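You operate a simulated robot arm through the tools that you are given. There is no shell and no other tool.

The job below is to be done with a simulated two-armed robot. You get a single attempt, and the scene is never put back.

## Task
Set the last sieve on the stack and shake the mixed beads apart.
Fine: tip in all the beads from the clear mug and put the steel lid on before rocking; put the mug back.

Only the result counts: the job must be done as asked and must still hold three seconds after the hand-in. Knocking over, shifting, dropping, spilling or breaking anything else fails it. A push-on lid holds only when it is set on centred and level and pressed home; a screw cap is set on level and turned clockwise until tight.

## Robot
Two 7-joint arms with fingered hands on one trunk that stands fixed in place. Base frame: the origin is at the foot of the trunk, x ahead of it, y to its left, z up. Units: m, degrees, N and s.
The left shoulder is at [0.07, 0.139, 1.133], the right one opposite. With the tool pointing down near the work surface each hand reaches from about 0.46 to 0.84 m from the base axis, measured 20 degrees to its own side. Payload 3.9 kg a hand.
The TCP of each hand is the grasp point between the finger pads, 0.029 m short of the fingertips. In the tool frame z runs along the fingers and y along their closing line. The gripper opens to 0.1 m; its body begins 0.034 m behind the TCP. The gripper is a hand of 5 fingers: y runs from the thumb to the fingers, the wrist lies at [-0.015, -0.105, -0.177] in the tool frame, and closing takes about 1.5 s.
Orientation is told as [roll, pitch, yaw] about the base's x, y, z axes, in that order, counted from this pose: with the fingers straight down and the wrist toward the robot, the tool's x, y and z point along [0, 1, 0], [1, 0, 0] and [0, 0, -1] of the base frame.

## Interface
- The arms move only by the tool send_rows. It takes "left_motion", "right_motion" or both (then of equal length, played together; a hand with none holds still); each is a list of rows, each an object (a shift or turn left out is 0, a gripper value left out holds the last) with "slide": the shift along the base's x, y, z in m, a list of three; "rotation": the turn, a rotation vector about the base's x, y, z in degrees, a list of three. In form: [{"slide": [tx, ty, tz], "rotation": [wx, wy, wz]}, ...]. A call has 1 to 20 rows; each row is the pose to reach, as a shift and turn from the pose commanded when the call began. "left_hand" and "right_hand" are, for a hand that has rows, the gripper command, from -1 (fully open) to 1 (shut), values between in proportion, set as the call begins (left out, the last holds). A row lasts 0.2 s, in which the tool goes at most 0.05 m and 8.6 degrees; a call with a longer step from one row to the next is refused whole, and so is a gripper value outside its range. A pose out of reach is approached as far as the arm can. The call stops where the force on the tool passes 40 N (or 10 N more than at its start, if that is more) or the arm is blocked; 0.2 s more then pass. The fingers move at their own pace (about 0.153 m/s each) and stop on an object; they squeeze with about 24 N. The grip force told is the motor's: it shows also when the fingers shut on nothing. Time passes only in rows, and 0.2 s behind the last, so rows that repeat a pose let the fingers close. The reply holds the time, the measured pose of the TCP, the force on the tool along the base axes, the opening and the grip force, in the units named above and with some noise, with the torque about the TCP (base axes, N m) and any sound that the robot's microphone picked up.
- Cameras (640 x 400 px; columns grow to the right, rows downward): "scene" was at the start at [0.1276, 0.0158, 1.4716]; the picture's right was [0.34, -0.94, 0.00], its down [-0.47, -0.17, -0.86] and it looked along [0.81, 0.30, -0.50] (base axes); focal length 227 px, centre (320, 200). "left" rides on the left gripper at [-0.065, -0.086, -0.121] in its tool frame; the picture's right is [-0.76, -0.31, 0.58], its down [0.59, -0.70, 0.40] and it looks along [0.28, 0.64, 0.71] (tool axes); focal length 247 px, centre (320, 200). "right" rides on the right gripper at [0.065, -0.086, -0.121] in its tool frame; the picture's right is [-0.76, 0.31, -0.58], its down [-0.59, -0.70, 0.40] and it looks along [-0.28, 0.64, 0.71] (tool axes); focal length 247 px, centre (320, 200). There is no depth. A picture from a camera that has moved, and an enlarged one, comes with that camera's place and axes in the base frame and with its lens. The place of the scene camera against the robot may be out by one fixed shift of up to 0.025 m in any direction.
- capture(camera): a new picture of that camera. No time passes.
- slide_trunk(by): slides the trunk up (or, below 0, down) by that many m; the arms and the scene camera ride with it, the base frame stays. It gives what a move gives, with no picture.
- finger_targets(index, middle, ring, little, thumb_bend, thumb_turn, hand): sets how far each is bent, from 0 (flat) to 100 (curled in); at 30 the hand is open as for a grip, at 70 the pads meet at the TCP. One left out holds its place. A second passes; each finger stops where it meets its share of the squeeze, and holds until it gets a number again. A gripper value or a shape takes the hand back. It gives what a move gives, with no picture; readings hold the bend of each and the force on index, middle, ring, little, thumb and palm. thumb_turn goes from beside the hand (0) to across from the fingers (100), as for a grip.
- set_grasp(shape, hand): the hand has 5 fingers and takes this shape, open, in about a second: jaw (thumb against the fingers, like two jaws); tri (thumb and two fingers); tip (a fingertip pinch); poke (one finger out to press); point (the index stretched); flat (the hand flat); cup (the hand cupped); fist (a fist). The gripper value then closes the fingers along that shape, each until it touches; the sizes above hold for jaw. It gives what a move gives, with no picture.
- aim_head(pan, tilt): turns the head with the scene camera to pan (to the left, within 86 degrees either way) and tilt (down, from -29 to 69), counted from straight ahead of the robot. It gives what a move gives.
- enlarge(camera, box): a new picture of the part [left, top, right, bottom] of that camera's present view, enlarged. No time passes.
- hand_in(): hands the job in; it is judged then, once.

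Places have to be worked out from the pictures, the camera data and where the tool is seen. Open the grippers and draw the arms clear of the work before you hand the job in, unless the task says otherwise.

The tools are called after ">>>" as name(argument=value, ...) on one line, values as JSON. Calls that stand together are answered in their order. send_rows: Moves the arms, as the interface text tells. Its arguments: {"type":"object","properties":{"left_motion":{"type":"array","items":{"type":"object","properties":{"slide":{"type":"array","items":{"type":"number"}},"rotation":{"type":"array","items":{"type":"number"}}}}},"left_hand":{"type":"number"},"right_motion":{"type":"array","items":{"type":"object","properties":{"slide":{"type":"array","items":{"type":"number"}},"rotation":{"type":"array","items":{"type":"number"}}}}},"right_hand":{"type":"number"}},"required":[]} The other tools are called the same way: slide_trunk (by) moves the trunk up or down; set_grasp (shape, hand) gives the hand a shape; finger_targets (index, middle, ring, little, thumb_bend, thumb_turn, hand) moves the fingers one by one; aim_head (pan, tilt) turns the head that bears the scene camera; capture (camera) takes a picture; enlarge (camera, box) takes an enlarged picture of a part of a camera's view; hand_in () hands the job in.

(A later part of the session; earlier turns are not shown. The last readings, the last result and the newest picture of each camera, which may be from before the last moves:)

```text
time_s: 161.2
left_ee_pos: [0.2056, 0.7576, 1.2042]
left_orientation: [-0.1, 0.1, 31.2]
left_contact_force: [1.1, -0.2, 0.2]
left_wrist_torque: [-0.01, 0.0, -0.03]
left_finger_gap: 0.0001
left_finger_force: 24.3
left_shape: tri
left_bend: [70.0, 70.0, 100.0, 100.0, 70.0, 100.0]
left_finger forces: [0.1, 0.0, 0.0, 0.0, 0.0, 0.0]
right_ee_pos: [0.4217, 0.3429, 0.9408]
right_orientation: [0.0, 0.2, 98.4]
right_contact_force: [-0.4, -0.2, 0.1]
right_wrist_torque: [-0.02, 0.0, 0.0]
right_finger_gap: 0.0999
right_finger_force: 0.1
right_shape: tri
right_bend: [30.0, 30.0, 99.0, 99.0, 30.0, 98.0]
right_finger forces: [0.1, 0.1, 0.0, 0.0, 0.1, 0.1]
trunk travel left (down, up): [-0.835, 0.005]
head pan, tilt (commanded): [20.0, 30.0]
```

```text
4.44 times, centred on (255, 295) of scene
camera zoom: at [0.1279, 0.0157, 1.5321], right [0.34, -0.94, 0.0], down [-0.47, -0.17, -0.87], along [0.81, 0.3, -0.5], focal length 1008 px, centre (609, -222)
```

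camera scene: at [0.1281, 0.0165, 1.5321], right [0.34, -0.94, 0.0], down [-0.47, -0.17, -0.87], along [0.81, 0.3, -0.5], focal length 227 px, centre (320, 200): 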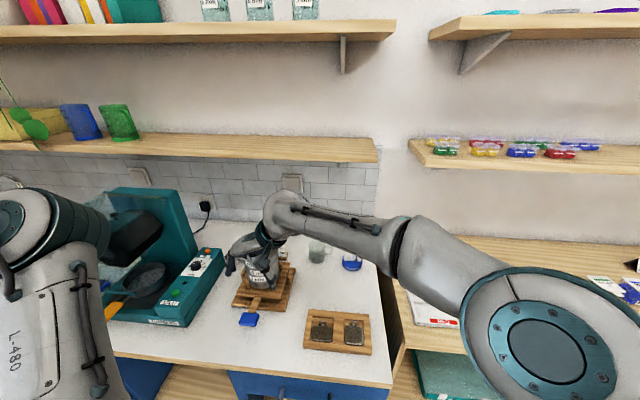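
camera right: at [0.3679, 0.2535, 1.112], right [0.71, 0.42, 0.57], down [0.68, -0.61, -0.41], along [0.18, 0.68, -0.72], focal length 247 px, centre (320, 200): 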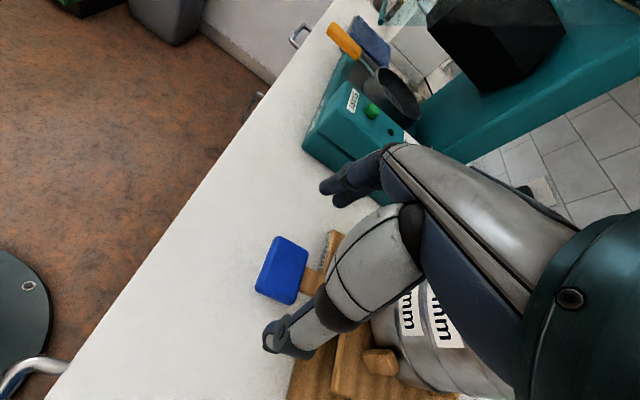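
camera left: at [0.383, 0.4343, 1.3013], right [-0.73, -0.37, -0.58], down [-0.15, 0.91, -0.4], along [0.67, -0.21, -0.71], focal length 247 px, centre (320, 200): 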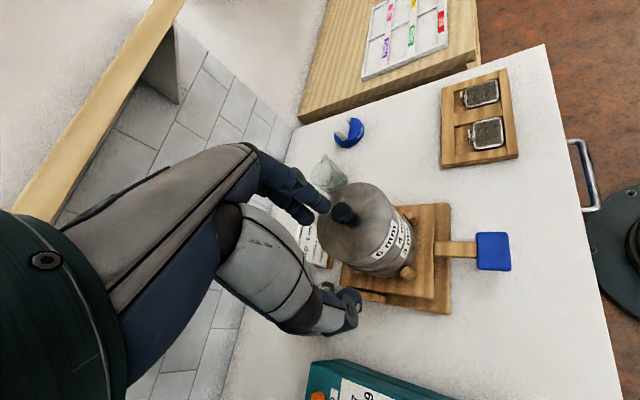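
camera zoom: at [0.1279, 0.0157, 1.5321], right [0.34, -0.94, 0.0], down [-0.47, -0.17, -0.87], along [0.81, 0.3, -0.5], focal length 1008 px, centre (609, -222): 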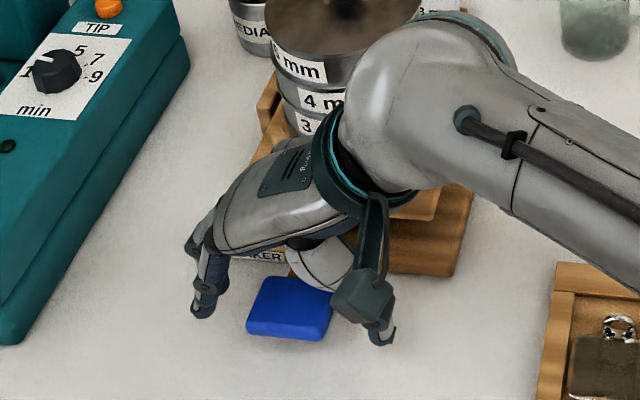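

Fingers and thumb are on either side of the paddle. I close on it.

>>> send_rows(right_motion=[{}, {}, {}, {}, {}], right_hand=1)

>>> enlarge(camera="right", box=[220, 160, 400, 360])

>>> enlarge(camera="scene", box=[210, 250, 300, 340])

```text
time_s: 162.4
left_ee_pos: [0.2045, 0.757, 1.2044]
left_orientation: [-0.1, 0.1, 31.0]
left_contact_force: [0.7, 0.9, 0.8]
left_wrist_torque: [-0.03, -0.01, -0.01]
left_finger_gap: 0.0002
left_finger_force: 24.2
left_shape: tri
left_bend: [70.0, 70.0, 100.0, 100.0, 70.0, 100.0]
left_finger forces: [0.0, 0.0, 0.1, 0.0, 0.0, 0.0]
right_ee_pos: [0.4218, 0.3439, 0.9403]
right_orientation: [0.0, 0.1, 98.5]
right_contact_force: [-0.3, 1.2, -0.7]
right_wrist_torque: [0.07, 0.0, 0.0]
right_finger_gap: 0.0454
right_finger_force: 23.8
right_shape: tri
right_bend: [42.0, 44.0, 100.0, 100.0, 38.0, 100.0]
right_finger forces: [11.0, 11.1, 0.0, 0.0, 21.2, 0.0]
trunk travel left (down, up): [-0.835, 0.005]
head pan, tilt (commanded): [20.0, 30.0]
```

```text
2.00 times, centred on (310, 260) of right
camera zoom: at [0.3689, 0.2507, 1.0617], right [0.7, 0.42, 0.58], down [0.69, -0.61, -0.4], along [0.19, 0.67, -0.71], focal length 494 px, centre (340, 80)
```

zoom: 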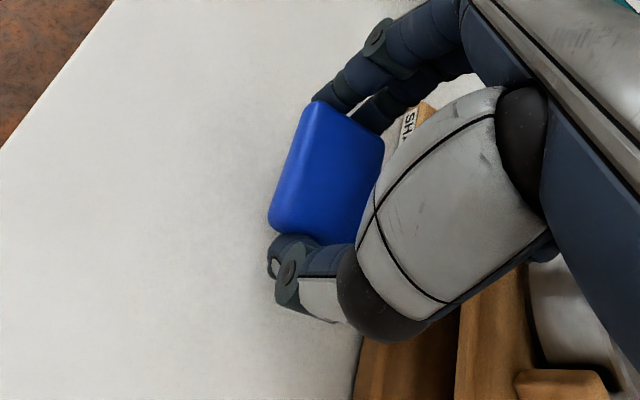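

```text
4.44 times, centred on (255, 295) of scene
camera zoom: at [0.1278, 0.0159, 1.532], right [0.34, -0.94, 0.0], down [-0.47, -0.17, -0.87], along [0.81, 0.3, -0.5], focal length 1008 px, centre (609, -222)
```

zoom: 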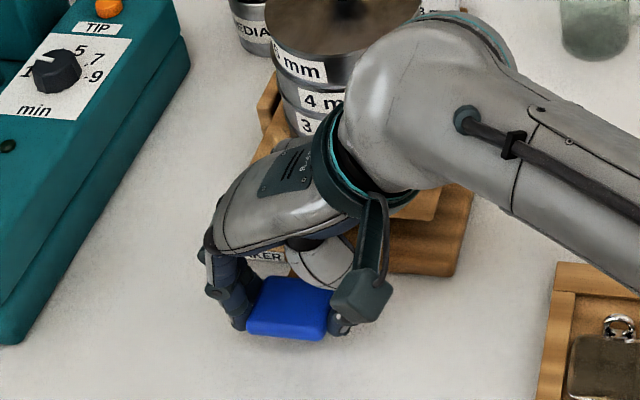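

The paddle is held (45 mm, 24 N). I test by moving it down 1 cm and reading forces.

>>> send_rows(right_motion=[{"slide": [0, 0, -0.005]}, {"slide": [0, 0, -0.01]}])

>>> enlarge(camera="scene", box=[210, 220, 300, 340])

```text
time_s: 163.0
left_ee_pos: [0.2047, 0.7568, 1.204]
left_orientation: [-0.1, 0.2, 31.2]
left_contact_force: [-0.1, -0.3, -0.2]
left_wrist_torque: [-0.02, -0.02, 0.01]
left_finger_gap: 0.0001
left_finger_force: 23.9
left_shape: tri
left_bend: [70.0, 70.0, 100.0, 100.0, 70.0, 100.0]
left_finger forces: [0.0, 0.1, 0.0, 0.2, 0.0, 0.0]
right_ee_pos: [0.4216, 0.3426, 0.932]
right_orientation: [-0.1, 0.1, 98.3]
right_contact_force: [0.5, 2.5, 1.1]
right_wrist_torque: [0.14, -0.06, 0.01]
right_finger_gap: 0.045
right_finger_force: 23.6
right_shape: tri
right_bend: [42.0, 44.0, 100.0, 100.0, 38.0, 100.0]
right_finger forces: [11.3, 12.5, 0.1, 0.1, 21.4, 0.0]
trunk travel left (down, up): [-0.835, 0.005]
head pan, tilt (commanded): [20.0, 30.0]
```

```text
3.33 times, centred on (255, 280) of scene
camera zoom: at [0.1278, 0.0161, 1.5321], right [0.34, -0.94, 0.0], down [-0.47, -0.17, -0.87], along [0.81, 0.3, -0.5], focal length 756 px, centre (537, -67)
```

zoom: 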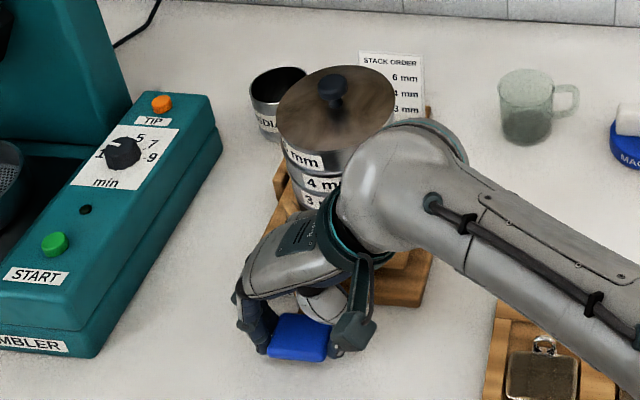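

It moved down easily. I go down to −1.8 cm and look at the tray's tilt.

>>> send_rows(right_motion=[{"slide": [0, 0, -0.004]}, {"slide": [0, 0, -0.008]}])

>>> enlarge(camera="scene", box=[210, 220, 300, 340])

>>> capture(camera="right")

```text
time_s: 163.6
left_ee_pos: [0.204, 0.7581, 1.2022]
left_orientation: [-0.2, 0.1, 31.1]
left_contact_force: [0.0, 0.0, -0.9]
left_wrist_torque: [-0.03, -0.02, 0.01]
left_finger_gap: 0.0001
left_finger_force: 24.2
left_shape: tri
left_bend: [70.0, 70.0, 100.0, 100.0, 70.0, 100.0]
left_finger forces: [0.0, 0.1, 0.0, 0.0, 0.0, 0.0]
right_ee_pos: [0.4232, 0.3432, 0.9238]
right_orientation: [0.0, 0.1, 98.5]
right_contact_force: [-1.3, 7.2, 1.9]
right_wrist_torque: [0.35, -0.03, 0.0]
right_finger_gap: 0.0451
right_finger_force: 24.4
right_shape: tri
right_bend: [42.0, 43.0, 100.0, 100.0, 38.0, 100.0]
right_finger forces: [13.4, 14.4, 0.0, 0.1, 20.4, 0.0]
right hand out of reach, approached as far as the arm can: row 2
trunk travel left (down, up): [-0.835, 0.005]
head pan, tilt (commanded): [20.0, 30.0]
```

```text
3.33 times, centred on (255, 280) of scene
camera zoom: at [0.127, 0.0171, 1.5321], right [0.34, -0.94, 0.0], down [-0.47, -0.17, -0.87], along [0.81, 0.3, -0.5], focal length 756 px, centre (537, -67)
```

zoom: 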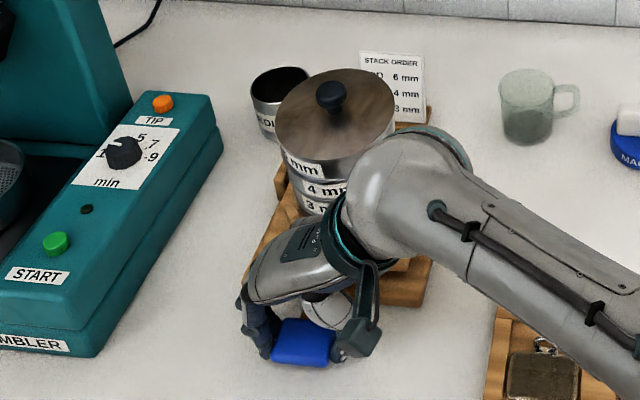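

```text
taken
camera right: at [0.3704, 0.2497, 1.0436], right [0.7, 0.42, 0.58], down [0.69, -0.61, -0.4], along [0.18, 0.68, -0.71], focal length 247 px, centre (320, 200)
```

right: 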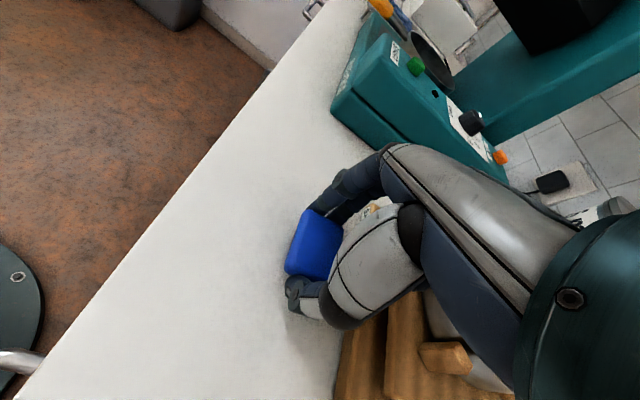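

The stack visibly tips forward with the paddle, so this is the right motion; the arm is near its lower reach here. I now bring the paddle up through neutral to test the upward side.

>>> send_rows(right_motion=[{"slide": [0, 0, 0.008]}, {"slide": [0, 0, 0.017]}, {"slide": [0, 0, 0.026]}, {"slide": [0, 0, 0.034]}])

>>> enlarge(camera="scene", box=[210, 220, 300, 340])

```text
time_s: 164.6
left_ee_pos: [0.2051, 0.7567, 1.2029]
left_orientation: [-0.1, 0.1, 31.1]
left_contact_force: [-0.3, -0.3, -0.4]
left_wrist_torque: [-0.01, -0.02, -0.03]
left_finger_gap: 0.0
left_finger_force: 23.6
left_shape: tri
left_bend: [70.0, 70.0, 100.0, 100.0, 70.0, 100.0]
left_finger forces: [0.1, 0.0, 0.0, 0.0, 0.0, 0.1]
right_ee_pos: [0.4271, 0.3404, 0.9607]
right_orientation: [-0.1, 0.0, 98.1]
right_contact_force: [0.7, -0.8, -0.4]
right_wrist_torque: [-0.02, 0.03, 0.0]
right_finger_gap: 0.0278
right_finger_force: 23.5
right_shape: tri
right_bend: [78.0, 80.0, 100.0, 100.0, 83.0, 100.0]
right_finger forces: [0.0, 0.0, 0.1, 0.0, 0.1, 0.0]
trunk travel left (down, up): [-0.835, 0.005]
head pan, tilt (commanded): [20.0, 30.0]
```

```text
3.33 times, centred on (255, 280) of scene
camera zoom: at [0.1275, 0.0159, 1.5325], right [0.34, -0.94, 0.0], down [-0.47, -0.17, -0.87], along [0.81, 0.3, -0.5], focal length 756 px, centre (537, -67)
```

zoom: 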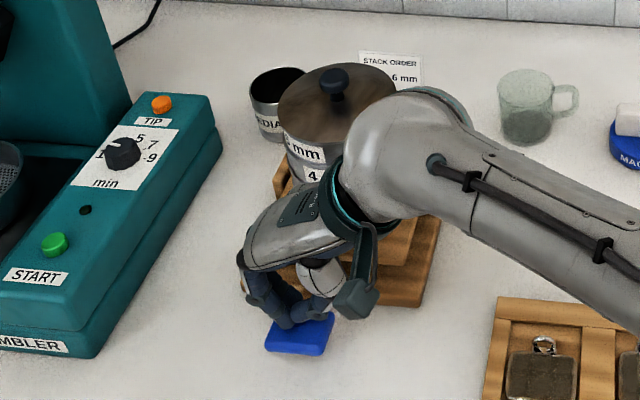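

The paddle slipped out of the pinch on the way up, but the tray swung back level by itself, so pressing and releasing should rock it. I lift the right hand, lower the trunk back by 0.06 m for better low reach, and check.

>>> send_rows(right_motion=[{"slide": [0, 0, 0.02]}, {"slide": [0, 0, 0.05]}, {"slide": [0, 0, 0.07]}])

>>> slide_trunk(by=-0.06)

>>> capture(camera="right")

>>> capture(camera="scene")

```text
time_s: 165.4
left_ee_pos: [0.2044, 0.7572, 1.2041]
left_orientation: [0.0, 0.0, 31.1]
left_contact_force: [0.3, -0.4, -0.3]
left_wrist_torque: [-0.01, 0.03, -0.02]
left_finger_gap: 0.0001
left_finger_force: 23.8
left_shape: tri
left_bend: [70.0, 70.0, 100.0, 100.0, 70.0, 100.0]
left_finger forces: [0.1, 0.0, 0.0, 0.0, 0.0, 0.0]
right_ee_pos: [0.4234, 0.3405, 1.0273]
right_orientation: [0.0, 0.1, 98.5]
right_contact_force: [-0.8, -0.2, -0.8]
right_wrist_torque: [0.0, 0.0, 0.02]
right_finger_gap: 0.0277
right_finger_force: 24.3
right_shape: tri
right_bend: [78.0, 80.0, 100.0, 100.0, 83.0, 100.0]
right_finger forces: [0.1, 0.0, 0.0, 0.0, 0.0, 0.1]
trunk travel left (down, up): [-0.835, 0.005]
head pan, tilt (commanded): [20.0, 30.0]
```

```text
time_s: 166.4
left_ee_pos: [0.2043, 0.7558, 1.144]
left_orientation: [-0.1, 0.1, 31.1]
left_contact_force: [0.2, -0.3, -0.1]
left_wrist_torque: [0.03, 0.0, -0.01]
left_finger_gap: 0.0
left_finger_force: 23.8
left_shape: tri
left_bend: [70.0, 70.0, 100.0, 100.0, 70.0, 100.0]
left_finger forces: [0.0, 0.0, 0.1, 0.1, 0.1, 0.1]
right_ee_pos: [0.4241, 0.3404, 0.9678]
right_orientation: [0.0, 0.2, 98.4]
right_contact_force: [-0.2, -0.3, -0.6]
right_wrist_torque: [0.0, 0.01, 0.0]
right_finger_gap: 0.0277
right_finger_force: 23.8
right_shape: tri
right_bend: [78.0, 80.0, 100.0, 100.0, 83.0, 100.0]
right_finger forces: [0.1, 0.0, 0.1, 0.0, 0.0, 0.1]
trunk travel left (down, up): [-0.775, 0.065]
head pan, tilt (commanded): [20.0, 30.0]
```

```text
taken
camera right: at [0.3705, 0.2476, 1.088], right [0.7, 0.42, 0.58], down [0.69, -0.61, -0.4], along [0.19, 0.67, -0.71], focal length 247 px, centre (320, 200)
```

right: 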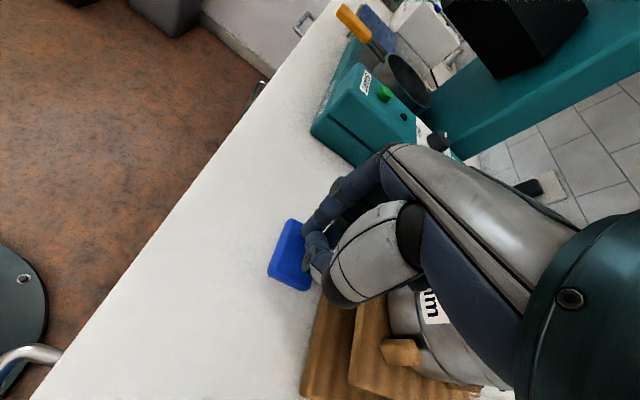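

```text
taken
camera scene: at [0.1275, 0.0153, 1.4721], right [0.34, -0.94, 0.0], down [-0.47, -0.17, -0.87], along [0.81, 0.3, -0.5], focal length 227 px, centre (320, 200)
```

scene: 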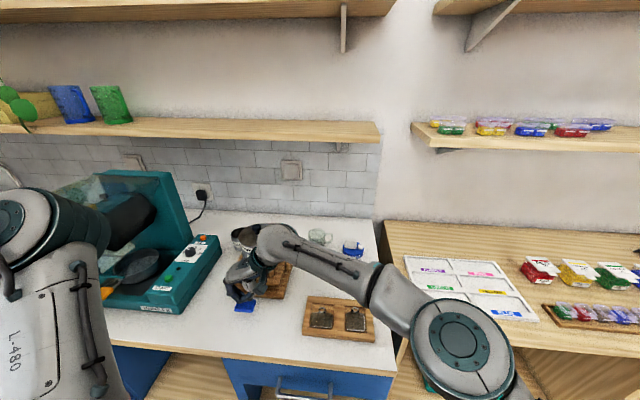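

I reset the right fingers (open, then closed to a point above the paddle) and test one slow press-and-release to see if the tray springs back.

>>> send_rows(right_motion=[{"slide": [-0.002, 0.002, 0.015]}, {"slide": [-0.002, 0.002, 0.015]}, {"slide": [-0.002, 0.002, 0.015]}], right_hand=-0.3)

>>> send_rows(right_motion=[{}, {}, {}, {}], right_hand=1)

>>> send_rows(right_motion=[{"slide": [0, 0, -0.012]}, {"slide": [0, 0, -0.024]}, {"slide": [0, 0, -0.034]}, {"slide": [0, 0, -0.042]}, {"slide": [0, 0, -0.048]}])

>>> enlarge(camera="scene", box=[200, 200, 300, 330])

```text
time_s: 167.2
left_ee_pos: [0.2047, 0.7575, 1.1451]
left_orientation: [-0.1, 0.1, 31.1]
left_contact_force: [0.4, 0.0, 0.7]
left_wrist_torque: [0.01, -0.01, 0.01]
left_finger_gap: 0.0001
left_finger_force: 24.3
left_shape: tri
left_bend: [70.0, 70.0, 100.0, 100.0, 70.0, 100.0]
left_finger forces: [0.1, 0.1, 0.1, 0.1, 0.0, 0.1]
right_ee_pos: [0.4225, 0.3439, 0.9824]
right_orientation: [0.0, 0.1, 98.4]
right_contact_force: [0.6, 0.2, -0.5]
right_wrist_torque: [0.01, -0.02, 0.04]
right_finger_gap: 0.0649
right_finger_force: 0.1
right_shape: tri
right_bend: [40.0, 37.0, 99.0, 99.0, 31.0, 99.0]
right_finger forces: [0.1, 0.0, 0.1, 0.0, 0.1, 0.0]
trunk travel left (down, up): [-0.775, 0.065]
head pan, tilt (commanded): [20.0, 30.0]
```

```text
time_s: 168.2
left_ee_pos: [0.2048, 0.7566, 1.1421]
left_orientation: [-0.1, 0.2, 31.1]
left_contact_force: [0.0, 0.1, -0.8]
left_wrist_torque: [-0.01, 0.02, 0.0]
left_finger_gap: 0.0001
left_finger_force: 23.8
left_shape: tri
left_bend: [70.0, 70.0, 100.0, 100.0, 70.0, 100.0]
left_finger forces: [0.0, 0.1, 0.0, 0.0, 0.0, 0.0]
right_ee_pos: [0.4209, 0.3417, 0.9825]
right_orientation: [0.0, 0.1, 98.4]
right_contact_force: [1.0, -0.4, -0.4]
right_wrist_torque: [0.0, 0.01, -0.03]
right_finger_gap: 0.0003
right_finger_force: 23.9
right_shape: tri
right_bend: [70.0, 70.0, 100.0, 100.0, 70.0, 100.0]
right_finger forces: [0.0, 0.1, 0.0, 0.1, 0.1, 0.0]
trunk travel left (down, up): [-0.775, 0.065]
head pan, tilt (commanded): [20.0, 30.0]
```

```text
time_s: 169.4
left_ee_pos: [0.2044, 0.7574, 1.1442]
left_orientation: [-0.1, 0.1, 31.0]
left_contact_force: [-0.2, 0.1, 0.4]
left_wrist_torque: [0.02, 0.04, -0.01]
left_finger_gap: 0.0
left_finger_force: 24.6
left_shape: tri
left_bend: [70.0, 70.0, 100.0, 100.0, 70.0, 100.0]
left_finger forces: [0.0, 0.0, 0.1, 0.1, 0.1, 0.0]
right_ee_pos: [0.4217, 0.3426, 0.9346]
right_orientation: [0.0, 0.1, 98.3]
right_contact_force: [0.7, -0.2, 1.3]
right_wrist_torque: [0.01, -0.04, 0.0]
right_finger_gap: 0.0
right_finger_force: 23.7
right_shape: tri
right_bend: [70.0, 70.0, 100.0, 100.0, 70.0, 100.0]
right_finger forces: [0.0, 0.0, 0.0, 0.0, 0.0, 0.0]
trunk travel left (down, up): [-0.775, 0.065]
head pan, tilt (commanded): [20.0, 30.0]
```

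```text
3.08 times, centred on (250, 265) of scene
camera zoom: at [0.1276, 0.0156, 1.4721], right [0.34, -0.94, 0.0], down [-0.47, -0.17, -0.87], along [0.81, 0.3, -0.5], focal length 698 px, centre (535, 0)
```

zoom: 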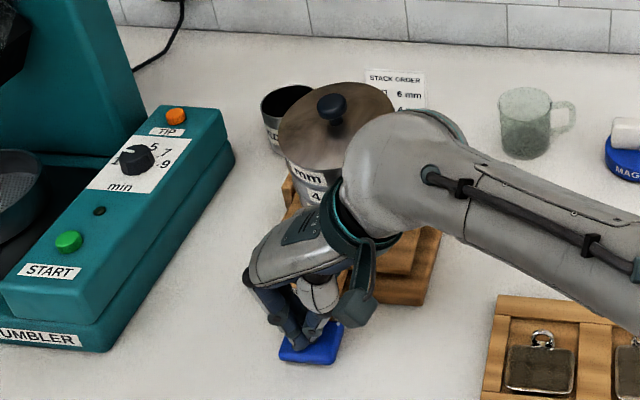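

It yields with only ~1 N. I release upward and compare the tray's attitude.

>>> send_rows(right_motion=[{"slide": [0, 0, 0.02]}, {"slide": [0, 0, 0.045]}, {"slide": [0, 0, 0.045]}])

>>> enlarge(camera="scene", box=[200, 200, 300, 330])

>>> enlarge(camera="right", box=[220, 180, 420, 360])

```text
time_s: 170.2
left_ee_pos: [0.2062, 0.7579, 1.1438]
left_orientation: [-0.1, 0.2, 31.1]
left_contact_force: [1.2, 0.0, 0.1]
left_wrist_torque: [-0.02, -0.03, -0.01]
left_finger_gap: 0.0
left_finger_force: 24.2
left_shape: tri
left_bend: [70.0, 70.0, 100.0, 100.0, 70.0, 100.0]
left_finger forces: [0.0, 0.1, 0.1, 0.0, 0.0, 0.1]
right_ee_pos: [0.4232, 0.3435, 0.98]
right_orientation: [0.1, 0.1, 98.4]
right_contact_force: [0.0, 0.5, 0.2]
right_wrist_torque: [0.0, 0.01, -0.01]
right_finger_gap: 0.0001
right_finger_force: 23.9
right_shape: tri
right_bend: [70.0, 70.0, 100.0, 100.0, 70.0, 100.0]
right_finger forces: [0.0, 0.1, 0.1, 0.1, 0.0, 0.0]
trunk travel left (down, up): [-0.775, 0.065]
head pan, tilt (commanded): [20.0, 30.0]
```

```text
3.08 times, centred on (250, 265) of scene
camera zoom: at [0.1281, 0.0157, 1.472], right [0.34, -0.94, 0.0], down [-0.47, -0.17, -0.87], along [0.81, 0.3, -0.5], focal length 698 px, centre (535, 0)
```

zoom: 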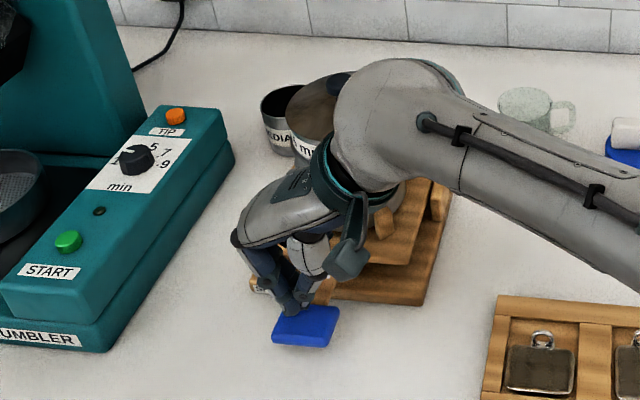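

```text
2.22 times, centred on (320, 270) of right
camera zoom: at [0.3697, 0.2497, 1.0998], right [0.7, 0.42, 0.58], down [0.68, -0.61, -0.4], along [0.19, 0.67, -0.71], focal length 549 px, centre (320, 44)
```

zoom: 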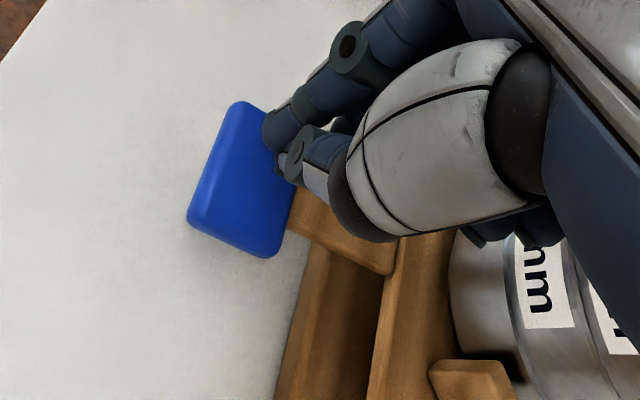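

The tray springs back by itself. I now rock it: a run of press-and-release strokes, about 2.5 per second, and listen to the reply.

>>> send_rows(right_motion=[{"slide": [-0.002, 0, -0.025]}, {"slide": [-0.002, 0, -0.05]}, {"slide": [-0.002, 0, -0.02]}, {"slide": [-0.002, 0, -0.05]}, {"slide": [-0.002, 0, -0.02]}, {"slide": [-0.002, 0, -0.05]}, {"slide": [-0.002, 0, -0.02]}, {"slide": [-0.002, 0, -0.05]}, {"slide": [-0.002, 0, -0.02]}, {"slide": [-0.002, 0, -0.05]}, {"slide": [-0.002, 0, -0.02]}])

>>> enlarge(camera="scene", box=[200, 200, 300, 330])

```text
time_s: 172.6
left_ee_pos: [0.2037, 0.7564, 1.144]
left_orientation: [-0.1, 0.0, 31.1]
left_contact_force: [-0.1, -0.5, -0.3]
left_wrist_torque: [0.06, 0.01, 0.0]
left_finger_gap: 0.0
left_finger_force: 23.9
left_shape: tri
left_bend: [70.0, 70.0, 100.0, 100.0, 70.0, 100.0]
left_finger forces: [0.0, 0.1, 0.0, 0.0, 0.1, 0.0]
right_ee_pos: [0.4187, 0.3423, 0.9589]
right_orientation: [-0.1, 0.1, 98.3]
right_contact_force: [0.2, 0.0, -0.7]
right_wrist_torque: [-0.01, -0.01, -0.02]
right_finger_gap: 0.0
right_finger_force: 24.6
right_shape: tri
right_bend: [70.0, 70.0, 100.0, 100.0, 70.0, 100.0]
right_finger forces: [0.0, 0.0, 0.1, 0.0, 0.0, 0.1]
trunk travel left (down, up): [-0.775, 0.065]
head pan, tilt (commanded): [20.0, 30.0]
```

```text
3.08 times, centred on (250, 265) of scene
camera zoom: at [0.1266, 0.0154, 1.4721], right [0.34, -0.94, 0.0], down [-0.47, -0.17, -0.87], along [0.81, 0.3, -0.5], focal length 698 px, centre (535, 0)
```

zoom: 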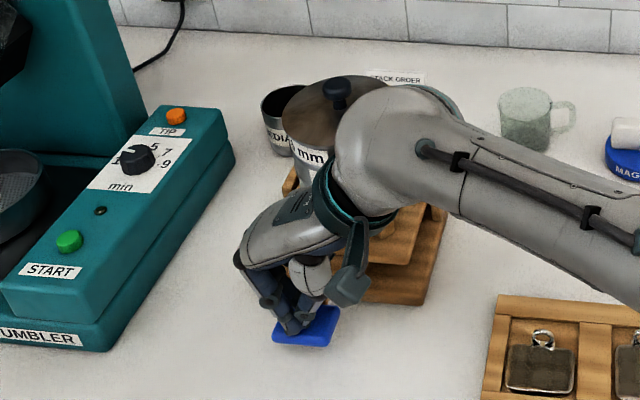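

Strokes work. To rock it both ways I'll also grip the paddle deeper this time: open, descend to TCP z≈0.931 and close.

>>> send_rows(right_motion=[{"slide": [0.001, 0.001, 0.02]}, {"slide": [0.002, 0.001, 0.025]}, {"slide": [0.002, 0.001, 0.025]}, {"slide": [0.002, 0.001, 0.01]}, {"slide": [0.002, 0.001, -0.008]}, {"slide": [0.002, 0.001, -0.02]}, {"slide": [0.002, 0.001, -0.028]}], right_hand=-0.6)

>>> enlarge(camera="right", box=[220, 160, 400, 360])

```text
time_s: 174.2
left_ee_pos: [0.2043, 0.7571, 1.1428]
left_orientation: [-0.1, 0.0, 31.1]
left_contact_force: [0.2, -0.5, -0.7]
left_wrist_torque: [0.01, 0.0, 0.03]
left_finger_gap: 0.0
left_finger_force: 23.9
left_shape: tri
left_bend: [70.0, 70.0, 100.0, 100.0, 70.0, 100.0]
left_finger forces: [0.0, 0.0, 0.0, 0.1, 0.1, 0.1]
right_ee_pos: [0.4209, 0.3435, 0.9317]
right_orientation: [0.1, 0.0, 98.5]
right_contact_force: [0.0, -0.3, -0.6]
right_wrist_torque: [0.0, 0.03, 0.01]
right_finger_gap: 0.0802
right_finger_force: 0.0
right_shape: tri
right_bend: [38.0, 33.0, 99.0, 100.0, 30.0, 99.0]
right_finger forces: [0.0, 0.0, 0.0, 0.1, 0.0, 0.1]
trunk travel left (down, up): [-0.775, 0.065]
head pan, tilt (commanded): [20.0, 30.0]
```

```text
2.00 times, centred on (310, 260) of right
camera zoom: at [0.3687, 0.2508, 1.052], right [0.7, 0.42, 0.58], down [0.69, -0.61, -0.4], along [0.19, 0.67, -0.71], focal length 494 px, centre (340, 80)
```

zoom: 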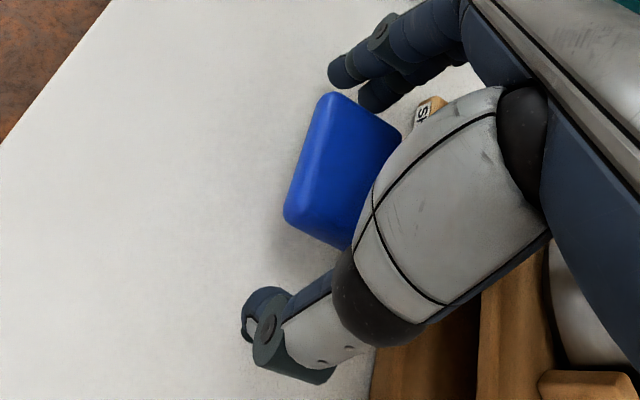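

Well placed. I close on the paddle and rock slowly up 2.5 cm and down 1 cm.

>>> send_rows(right_motion=[{}, {}, {}, {}, {"slide": [0, 0, 0.008]}, {"slide": [0, 0, 0.016]}, {"slide": [0, 0, 0.024]}], right_hand=1)

>>> enlarge(camera="right", box=[220, 160, 400, 360])

>>> enlarge(camera="scene", box=[200, 200, 300, 330])

```text
time_s: 175.6
left_ee_pos: [0.207, 0.7602, 1.1413]
left_orientation: [-0.2, 0.3, 31.1]
left_contact_force: [0.5, -0.8, 0.6]
left_wrist_torque: [0.0, -0.01, -0.01]
left_finger_gap: 0.0002
left_finger_force: 23.8
left_shape: tri
left_bend: [70.0, 70.0, 100.0, 100.0, 70.0, 100.0]
left_finger forces: [0.0, 0.0, 0.1, 0.0, 0.0, 0.0]
right_ee_pos: [0.4213, 0.3435, 0.9322]
right_orientation: [0.3, 1.2, 98.9]
right_contact_force: [3.7, 7.3, -27.0]
right_wrist_torque: [0.24, 0.02, -0.06]
right_finger_gap: 0.0386
right_finger_force: 23.7
right_shape: tri
right_bend: [43.0, 47.0, 100.0, 100.0, 43.0, 100.0]
right_finger forces: [14.9, 14.9, 0.0, 0.0, 26.5, 0.0]
trunk travel left (down, up): [-0.775, 0.065]
head pan, tilt (commanded): [20.0, 30.0]
stopped in row 6 (right hand): the force on the tool passed its limit at 45 N (the readings are from after the stop); the commanded pose is now the measured one
```

```text
2.00 times, centred on (310, 260) of right
camera zoom: at [0.3692, 0.2522, 1.0562], right [0.7, 0.43, 0.57], down [0.69, -0.61, -0.39], along [0.18, 0.66, -0.73], focal length 494 px, centre (340, 80)
```

zoom: 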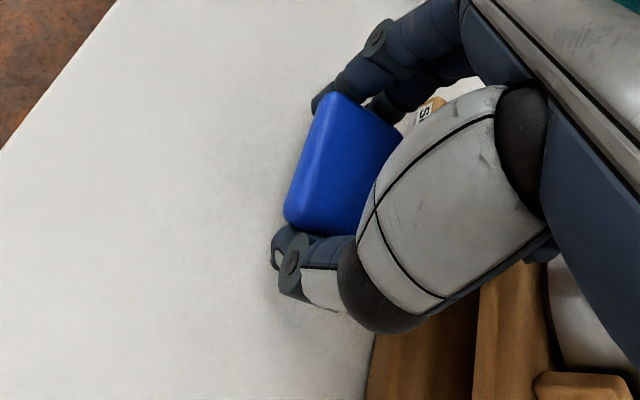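

```text
3.08 times, centred on (250, 265) of scene
camera zoom: at [0.1308, 0.0191, 1.4715], right [0.34, -0.94, 0.0], down [-0.47, -0.17, -0.86], along [0.81, 0.29, -0.5], focal length 698 px, centre (535, 0)
```

zoom: 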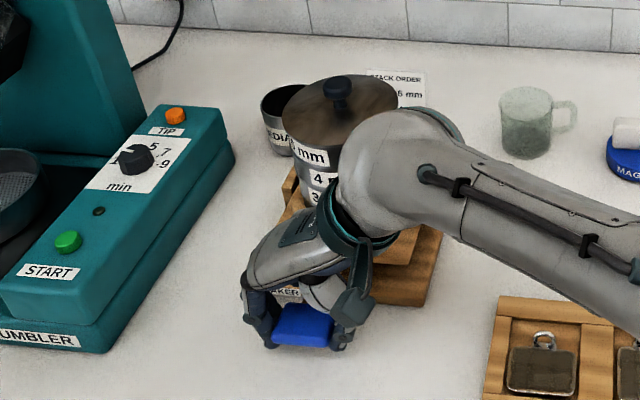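

Pulling upward met a hard stop (45 N), so level is the upper end of its travel: it only rocks downward and springs back. I relieve the load at once.

>>> send_rows(right_motion=[{"slide": [0, 0, -0.003]}, {"slide": [0, 0, -0.006]}])

>>> enlarge(camera="scene", box=[200, 200, 300, 330])

```text
time_s: 176.2
left_ee_pos: [0.2057, 0.759, 1.1434]
left_orientation: [-0.1, 0.3, 31.1]
left_contact_force: [-0.1, 0.5, 0.5]
left_wrist_torque: [-0.03, -0.02, -0.01]
left_finger_gap: 0.0
left_finger_force: 24.0
left_shape: tri
left_bend: [70.0, 70.0, 100.0, 100.0, 70.0, 100.0]
left_finger forces: [0.0, 0.0, 0.1, 0.0, 0.1, 0.1]
right_ee_pos: [0.4214, 0.3428, 0.9325]
right_orientation: [0.2, 0.8, 98.6]
right_contact_force: [0.4, 3.3, -17.0]
right_wrist_torque: [0.1, -0.01, 0.01]
right_finger_gap: 0.0386
right_finger_force: 23.9
right_shape: tri
right_bend: [43.0, 47.0, 100.0, 100.0, 42.0, 100.0]
right_finger forces: [13.1, 12.6, 0.0, 0.0, 24.8, 0.1]
trunk travel left (down, up): [-0.775, 0.065]
head pan, tilt (commanded): [20.0, 30.0]
```

```text
3.08 times, centred on (250, 265) of scene
camera zoom: at [0.1299, 0.0177, 1.4719], right [0.34, -0.94, 0.0], down [-0.47, -0.17, -0.86], along [0.81, 0.3, -0.5], focal length 698 px, centre (535, 0)
```

zoom: 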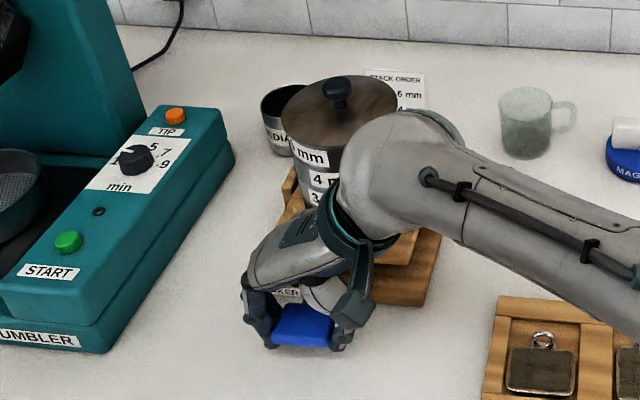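

Still 17 N of pull. I lower further.

>>> send_rows(right_motion=[{"slide": [0, 0, -0.003]}, {"slide": [0, 0, -0.006]}])

```text
time_s: 176.8
left_ee_pos: [0.2051, 0.7576, 1.1439]
left_orientation: [-0.1, 0.1, 31.2]
left_contact_force: [0.0, 0.3, -0.2]
left_wrist_torque: [-0.01, -0.02, -0.05]
left_finger_gap: 0.0001
left_finger_force: 24.1
left_shape: tri
left_bend: [70.0, 70.0, 100.0, 100.0, 70.0, 100.0]
left_finger forces: [0.1, 0.0, 0.0, 0.0, 0.1, 0.1]
right_ee_pos: [0.4213, 0.3438, 0.9274]
right_orientation: [0.1, 0.6, 98.8]
right_contact_force: [2.8, 5.8, 1.1]
right_wrist_torque: [0.27, 0.01, -0.07]
right_finger_gap: 0.0402
right_finger_force: 24.4
right_shape: tri
right_bend: [76.0, 47.0, 100.0, 100.0, 39.0, 100.0]
right_finger forces: [14.2, 11.6, 0.0, 0.0, 22.5, 0.0]
trunk travel left (down, up): [-0.775, 0.065]
head pan, tilt (commanded): [20.0, 30.0]
```

Force is relieved. I open the hand, rise, and close the fingertips again to go back to press-and-release rocking.

>>> send_rows(right_motion=[{}, {}, {"slide": [0, 0, 0.015]}, {"slide": [0, 0, 0.035]}, {"slide": [0, 0, 0.055]}], right_hand=-0.8)

>>> send_rows(right_motion=[{}, {}, {}, {}, {}], right_hand=1)

>>> enlarge(camera="scene", box=[200, 200, 300, 330])

>>> enlarge(camera="right", box=[220, 160, 420, 360])

```text
time_s: 178.0
left_ee_pos: [0.2057, 0.7575, 1.1446]
left_orientation: [-0.1, 0.1, 31.0]
left_contact_force: [-0.1, -0.4, -0.4]
left_wrist_torque: [0.0, 0.01, -0.03]
left_finger_gap: 0.0002
left_finger_force: 23.7
left_shape: tri
left_bend: [70.0, 70.0, 100.0, 100.0, 70.0, 100.0]
left_finger forces: [0.0, 0.0, 0.0, 0.0, 0.0, 0.0]
right_ee_pos: [0.4192, 0.3415, 0.9821]
right_orientation: [0.0, 0.8, 98.9]
right_contact_force: [-0.1, 0.0, -0.8]
right_wrist_torque: [0.02, 0.0, -0.01]
right_finger_gap: 0.0897
right_finger_force: 0.0
right_shape: tri
right_bend: [34.0, 31.0, 99.0, 100.0, 30.0, 98.0]
right_finger forces: [0.0, 0.0, 0.0, 0.0, 0.0, 0.0]
trunk travel left (down, up): [-0.775, 0.065]
head pan, tilt (commanded): [20.0, 30.0]
```

```text
time_s: 179.2
left_ee_pos: [0.204, 0.7578, 1.143]
left_orientation: [-0.2, 0.1, 31.1]
left_contact_force: [0.5, 0.8, -0.2]
left_wrist_torque: [0.04, 0.01, 0.02]
left_finger_gap: 0.0
left_finger_force: 24.1
left_shape: tri
left_bend: [70.0, 70.0, 100.0, 100.0, 70.0, 100.0]
left_finger forces: [0.0, 0.0, 0.0, 0.0, 0.0, 0.0]
right_ee_pos: [0.4185, 0.3425, 0.9807]
right_orientation: [0.2, 0.8, 98.7]
right_contact_force: [0.0, -0.3, -0.4]
right_wrist_torque: [-0.02, 0.0, -0.02]
right_finger_gap: 0.0003
right_finger_force: 24.3
right_shape: tri
right_bend: [70.0, 70.0, 100.0, 100.0, 70.0, 100.0]
right_finger forces: [0.0, 0.0, 0.0, 0.1, 0.0, 0.0]
trunk travel left (down, up): [-0.775, 0.065]
head pan, tilt (commanded): [20.0, 30.0]
```

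```text
3.08 times, centred on (250, 265) of scene
camera zoom: at [0.1278, 0.0156, 1.4721], right [0.34, -0.94, 0.0], down [-0.47, -0.17, -0.87], along [0.81, 0.3, -0.5], focal length 698 px, centre (535, 0)
```

zoom: 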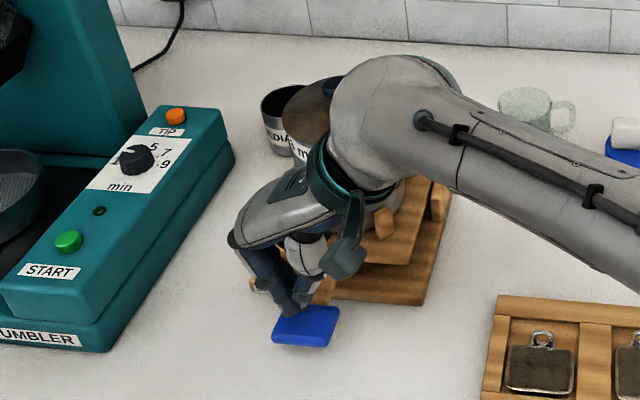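

```text
2.00 times, centred on (320, 260) of right
camera zoom: at [0.3674, 0.2499, 1.1032], right [0.7, 0.43, 0.57], down [0.69, -0.61, -0.39], along [0.18, 0.67, -0.72], focal length 494 px, centre (320, 80)
```

zoom: 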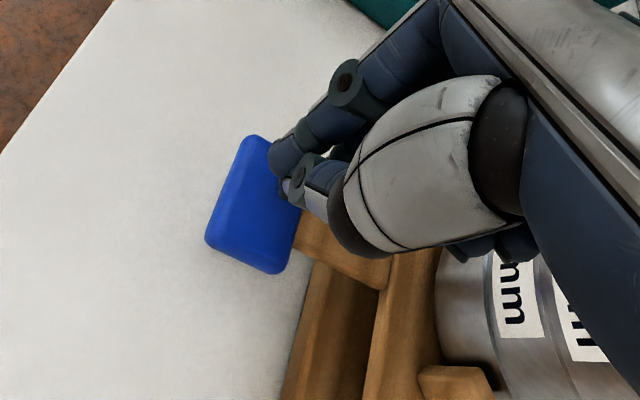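

The paddle is back at its rest position and nothing has shifted. I find the bottom of the stroke with a slow press.

>>> send_rows(right_motion=[{"slide": [0.002, 0, -0.02]}, {"slide": [0.002, 0, -0.035]}, {"slide": [0.002, 0, -0.045]}, {"slide": [0.002, 0, -0.052]}, {"slide": [0.002, 0, -0.057]}])

>>> enlarge(camera="scene", box=[200, 200, 300, 330])

>>> enlarge(camera="right", box=[220, 160, 420, 360])

```text
time_s: 180.4
left_ee_pos: [0.2023, 0.7561, 1.1451]
left_orientation: [-0.1, 0.0, 31.1]
left_contact_force: [-0.5, -0.1, 1.5]
left_wrist_torque: [-0.01, -0.03, 0.0]
left_finger_gap: 0.0002
left_finger_force: 24.0
left_shape: tri
left_bend: [70.0, 70.0, 100.0, 100.0, 70.0, 100.0]
left_finger forces: [0.1, 0.1, 0.0, 0.0, 0.0, 0.0]
right_ee_pos: [0.4201, 0.3425, 0.928]
right_orientation: [-0.1, 0.4, 98.7]
right_contact_force: [-2.0, 6.4, 22.3]
right_wrist_torque: [0.17, -0.18, 0.06]
right_finger_gap: 0.0002
right_finger_force: 23.9
right_shape: tri
right_bend: [70.0, 70.0, 100.0, 100.0, 70.0, 100.0]
right_finger forces: [0.0, 39.1, 0.0, 0.0, 0.0, 0.0]
trunk travel left (down, up): [-0.775, 0.065]
head pan, tilt (commanded): [20.0, 30.0]
```

```text
3.08 times, centred on (250, 265) of scene
camera zoom: at [0.1248, 0.0145, 1.4728], right [0.34, -0.94, 0.0], down [-0.47, -0.17, -0.87], along [0.81, 0.3, -0.5], focal length 698 px, centre (535, 0)
```

zoom: 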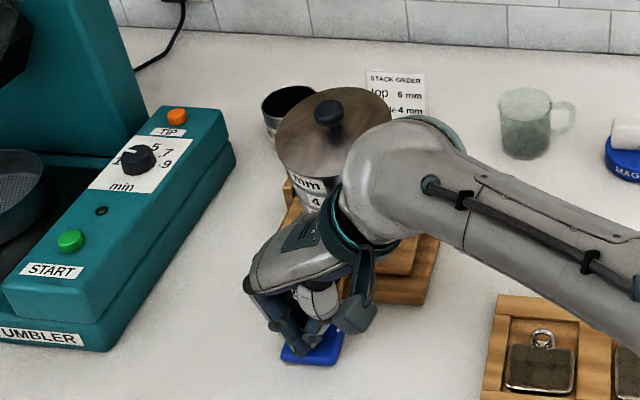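

```text
2.00 times, centred on (320, 260) of right
camera zoom: at [0.3668, 0.25, 1.0495], right [0.7, 0.42, 0.57], down [0.69, -0.61, -0.39], along [0.18, 0.67, -0.72], focal length 494 px, centre (320, 80)
```

zoom: 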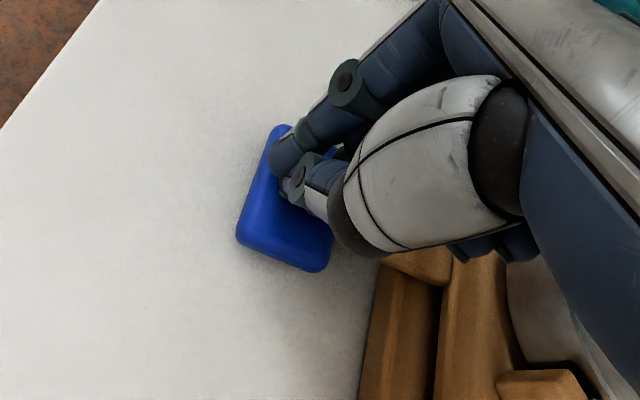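

The bottom stop is at TCP ≈0.93 (22 N beyond it) and the stack clearly tips forward there. I run a set of ten full strokes between free and bottom.

>>> send_rows(right_motion=[{"slide": [0, 0, 0.035]}, {"slide": [0, 0, 0.0065]}, {"slide": [0, 0, 0.035]}, {"slide": [0, 0, 0.0065]}, {"slide": [0, 0, 0.035]}, {"slide": [0, 0, 0.0065]}, {"slide": [0, 0, 0.035]}, {"slide": [0, 0, 0.0065]}, {"slide": [0, 0, 0.035]}, {"slide": [0, 0, 0.0065]}, {"slide": [0, 0, 0.035]}, {"slide": [0, 0, 0.0065]}, {"slide": [0, 0, 0.035]}, {"slide": [0, 0, 0.0065]}, {"slide": [0, 0, 0.035]}, {"slide": [0, 0, 0.0065]}, {"slide": [0, 0, 0.035]}, {"slide": [0, 0, 0.0065]}, {"slide": [0, 0, 0.035]}, {"slide": [0, 0, 0.0065]}])

>>> enlarge(camera="scene", box=[200, 200, 300, 330])

```text
time_s: 184.6
left_ee_pos: [0.205, 0.7559, 1.1439]
left_orientation: [-0.2, 0.2, 31.1]
left_contact_force: [0.4, 0.5, 0.2]
left_wrist_torque: [0.0, 0.0, -0.02]
left_finger_gap: 0.0
left_finger_force: 23.9
left_shape: tri
left_bend: [70.0, 70.0, 100.0, 100.0, 70.0, 100.0]
left_finger forces: [0.0, 0.0, 0.0, 0.1, 0.1, 0.0]
right_ee_pos: [0.4219, 0.3426, 0.9309]
right_orientation: [0.1, 0.9, 98.7]
right_contact_force: [-0.6, -0.3, 0.6]
right_wrist_torque: [-0.04, 0.02, -0.02]
right_finger_gap: 0.0001
right_finger_force: 23.9
right_shape: tri
right_bend: [70.0, 70.0, 100.0, 100.0, 70.0, 100.0]
right_finger forces: [0.0, 0.0, 0.0, 0.1, 0.0, 0.0]
trunk travel left (down, up): [-0.775, 0.065]
head pan, tilt (commanded): [20.0, 30.0]
```

```text
3.08 times, centred on (250, 265) of scene
camera zoom: at [0.1285, 0.0156, 1.472], right [0.34, -0.94, 0.0], down [-0.47, -0.17, -0.87], along [0.81, 0.3, -0.5], focal length 698 px, centre (535, 0)
```

zoom: 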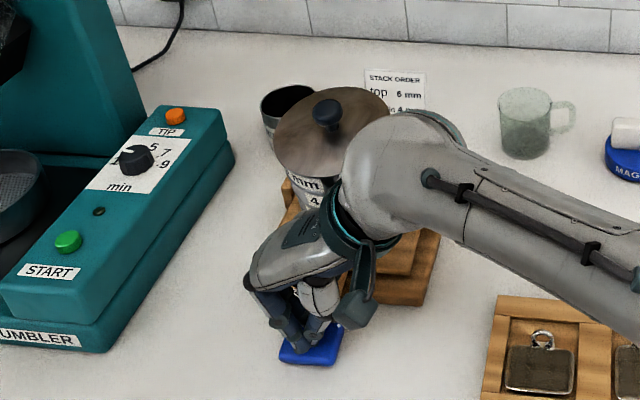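

The stroke works well. I continue with further sets of ten strokes.

>>> send_rows(right_motion=[{"slide": [0, 0, 0.0285]}, {"slide": [0, 0, -0.001]}, {"slide": [0, 0, 0.0285]}, {"slide": [0, 0, -0.001]}, {"slide": [0, 0, 0.0285]}, {"slide": [0, 0, -0.001]}, {"slide": [0, 0, 0.0285]}, {"slide": [0, 0, -0.001]}, {"slide": [0, 0, 0.0285]}, {"slide": [0, 0, -0.001]}, {"slide": [0, 0, 0.0285]}, {"slide": [0, 0, -0.001]}, {"slide": [0, 0, 0.0285]}, {"slide": [0, 0, -0.001]}, {"slide": [0, 0, 0.0285]}, {"slide": [0, 0, -0.001]}, {"slide": [0, 0, 0.0285]}, {"slide": [0, 0, -0.001]}, {"slide": [0, 0, 0.0285]}, {"slide": [0, 0, 0]}])

>>> send_rows(right_motion=[{"slide": [0, 0, 0.0285]}, {"slide": [0, 0, -0.001]}, {"slide": [0, 0, 0.0285]}, {"slide": [0, 0, -0.001]}, {"slide": [0, 0, 0.0285]}, {"slide": [0, 0, -0.001]}, {"slide": [0, 0, 0.0285]}, {"slide": [0, 0, -0.001]}, {"slide": [0, 0, 0.0285]}, {"slide": [0, 0, -0.001]}, {"slide": [0, 0, 0.0285]}, {"slide": [0, 0, -0.001]}, {"slide": [0, 0, 0.0285]}, {"slide": [0, 0, -0.001]}, {"slide": [0, 0, 0.0285]}, {"slide": [0, 0, -0.001]}, {"slide": [0, 0, 0.0285]}, {"slide": [0, 0, -0.001]}, {"slide": [0, 0, 0.0285]}, {"slide": [0, 0, 0.0285]}])

>>> enlarge(camera="scene", box=[200, 200, 300, 330])

```text
time_s: 188.8
left_ee_pos: [0.2049, 0.7581, 1.144]
left_orientation: [-0.2, 0.2, 31.1]
left_contact_force: [-0.6, 0.4, -0.3]
left_wrist_torque: [-0.02, 0.01, 0.02]
left_finger_gap: 0.0
left_finger_force: 24.0
left_shape: tri
left_bend: [70.0, 70.0, 100.0, 100.0, 70.0, 100.0]
left_finger forces: [0.0, 0.0, 0.1, 0.1, 0.0, 0.0]
right_ee_pos: [0.4212, 0.3427, 0.9315]
right_orientation: [0.1, 0.7, 98.8]
right_contact_force: [-0.7, -0.7, 1.4]
right_wrist_torque: [0.01, -0.01, 0.01]
right_finger_gap: 0.0
right_finger_force: 23.9
right_shape: tri
right_bend: [70.0, 70.0, 100.0, 100.0, 70.0, 100.0]
right_finger forces: [0.0, 0.0, 0.0, 0.1, 0.1, 0.0]
trunk travel left (down, up): [-0.775, 0.065]
head pan, tilt (commanded): [20.0, 30.0]
```

```text
time_s: 193.0
left_ee_pos: [0.2052, 0.7571, 1.1442]
left_orientation: [-0.1, 0.1, 31.1]
left_contact_force: [1.2, 0.4, -0.2]
left_wrist_torque: [0.0, -0.02, -0.01]
left_finger_gap: 0.0
left_finger_force: 23.5
left_shape: tri
left_bend: [70.0, 70.0, 100.0, 100.0, 70.0, 100.0]
left_finger forces: [0.0, 0.0, 0.0, 0.0, 0.1, 0.0]
right_ee_pos: [0.4215, 0.3428, 0.96]
right_orientation: [0.1, 0.9, 98.8]
right_contact_force: [-0.5, -0.4, -0.1]
right_wrist_torque: [0.0, -0.04, 0.02]
right_finger_gap: 0.0002
right_finger_force: 23.6
right_shape: tri
right_bend: [70.0, 70.0, 100.0, 100.0, 70.0, 100.0]
right_finger forces: [0.0, 0.0, 0.0, 0.1, 0.0, 0.0]
trunk travel left (down, up): [-0.775, 0.065]
head pan, tilt (commanded): [20.0, 30.0]
```

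```text
3.08 times, centred on (250, 265) of scene
camera zoom: at [0.128, 0.0156, 1.472], right [0.34, -0.94, 0.0], down [-0.47, -0.17, -0.87], along [0.81, 0.3, -0.5], focal length 698 px, centre (535, 0)
```

zoom: 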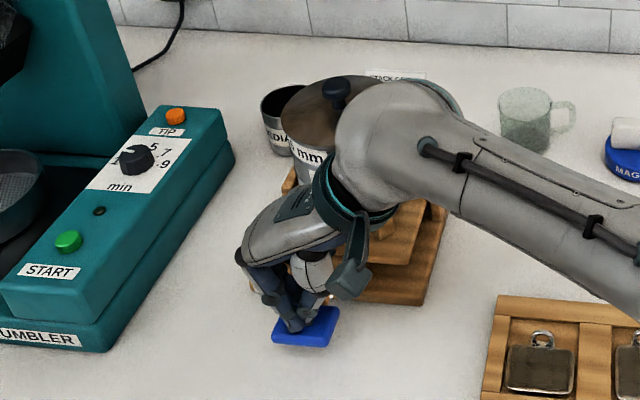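

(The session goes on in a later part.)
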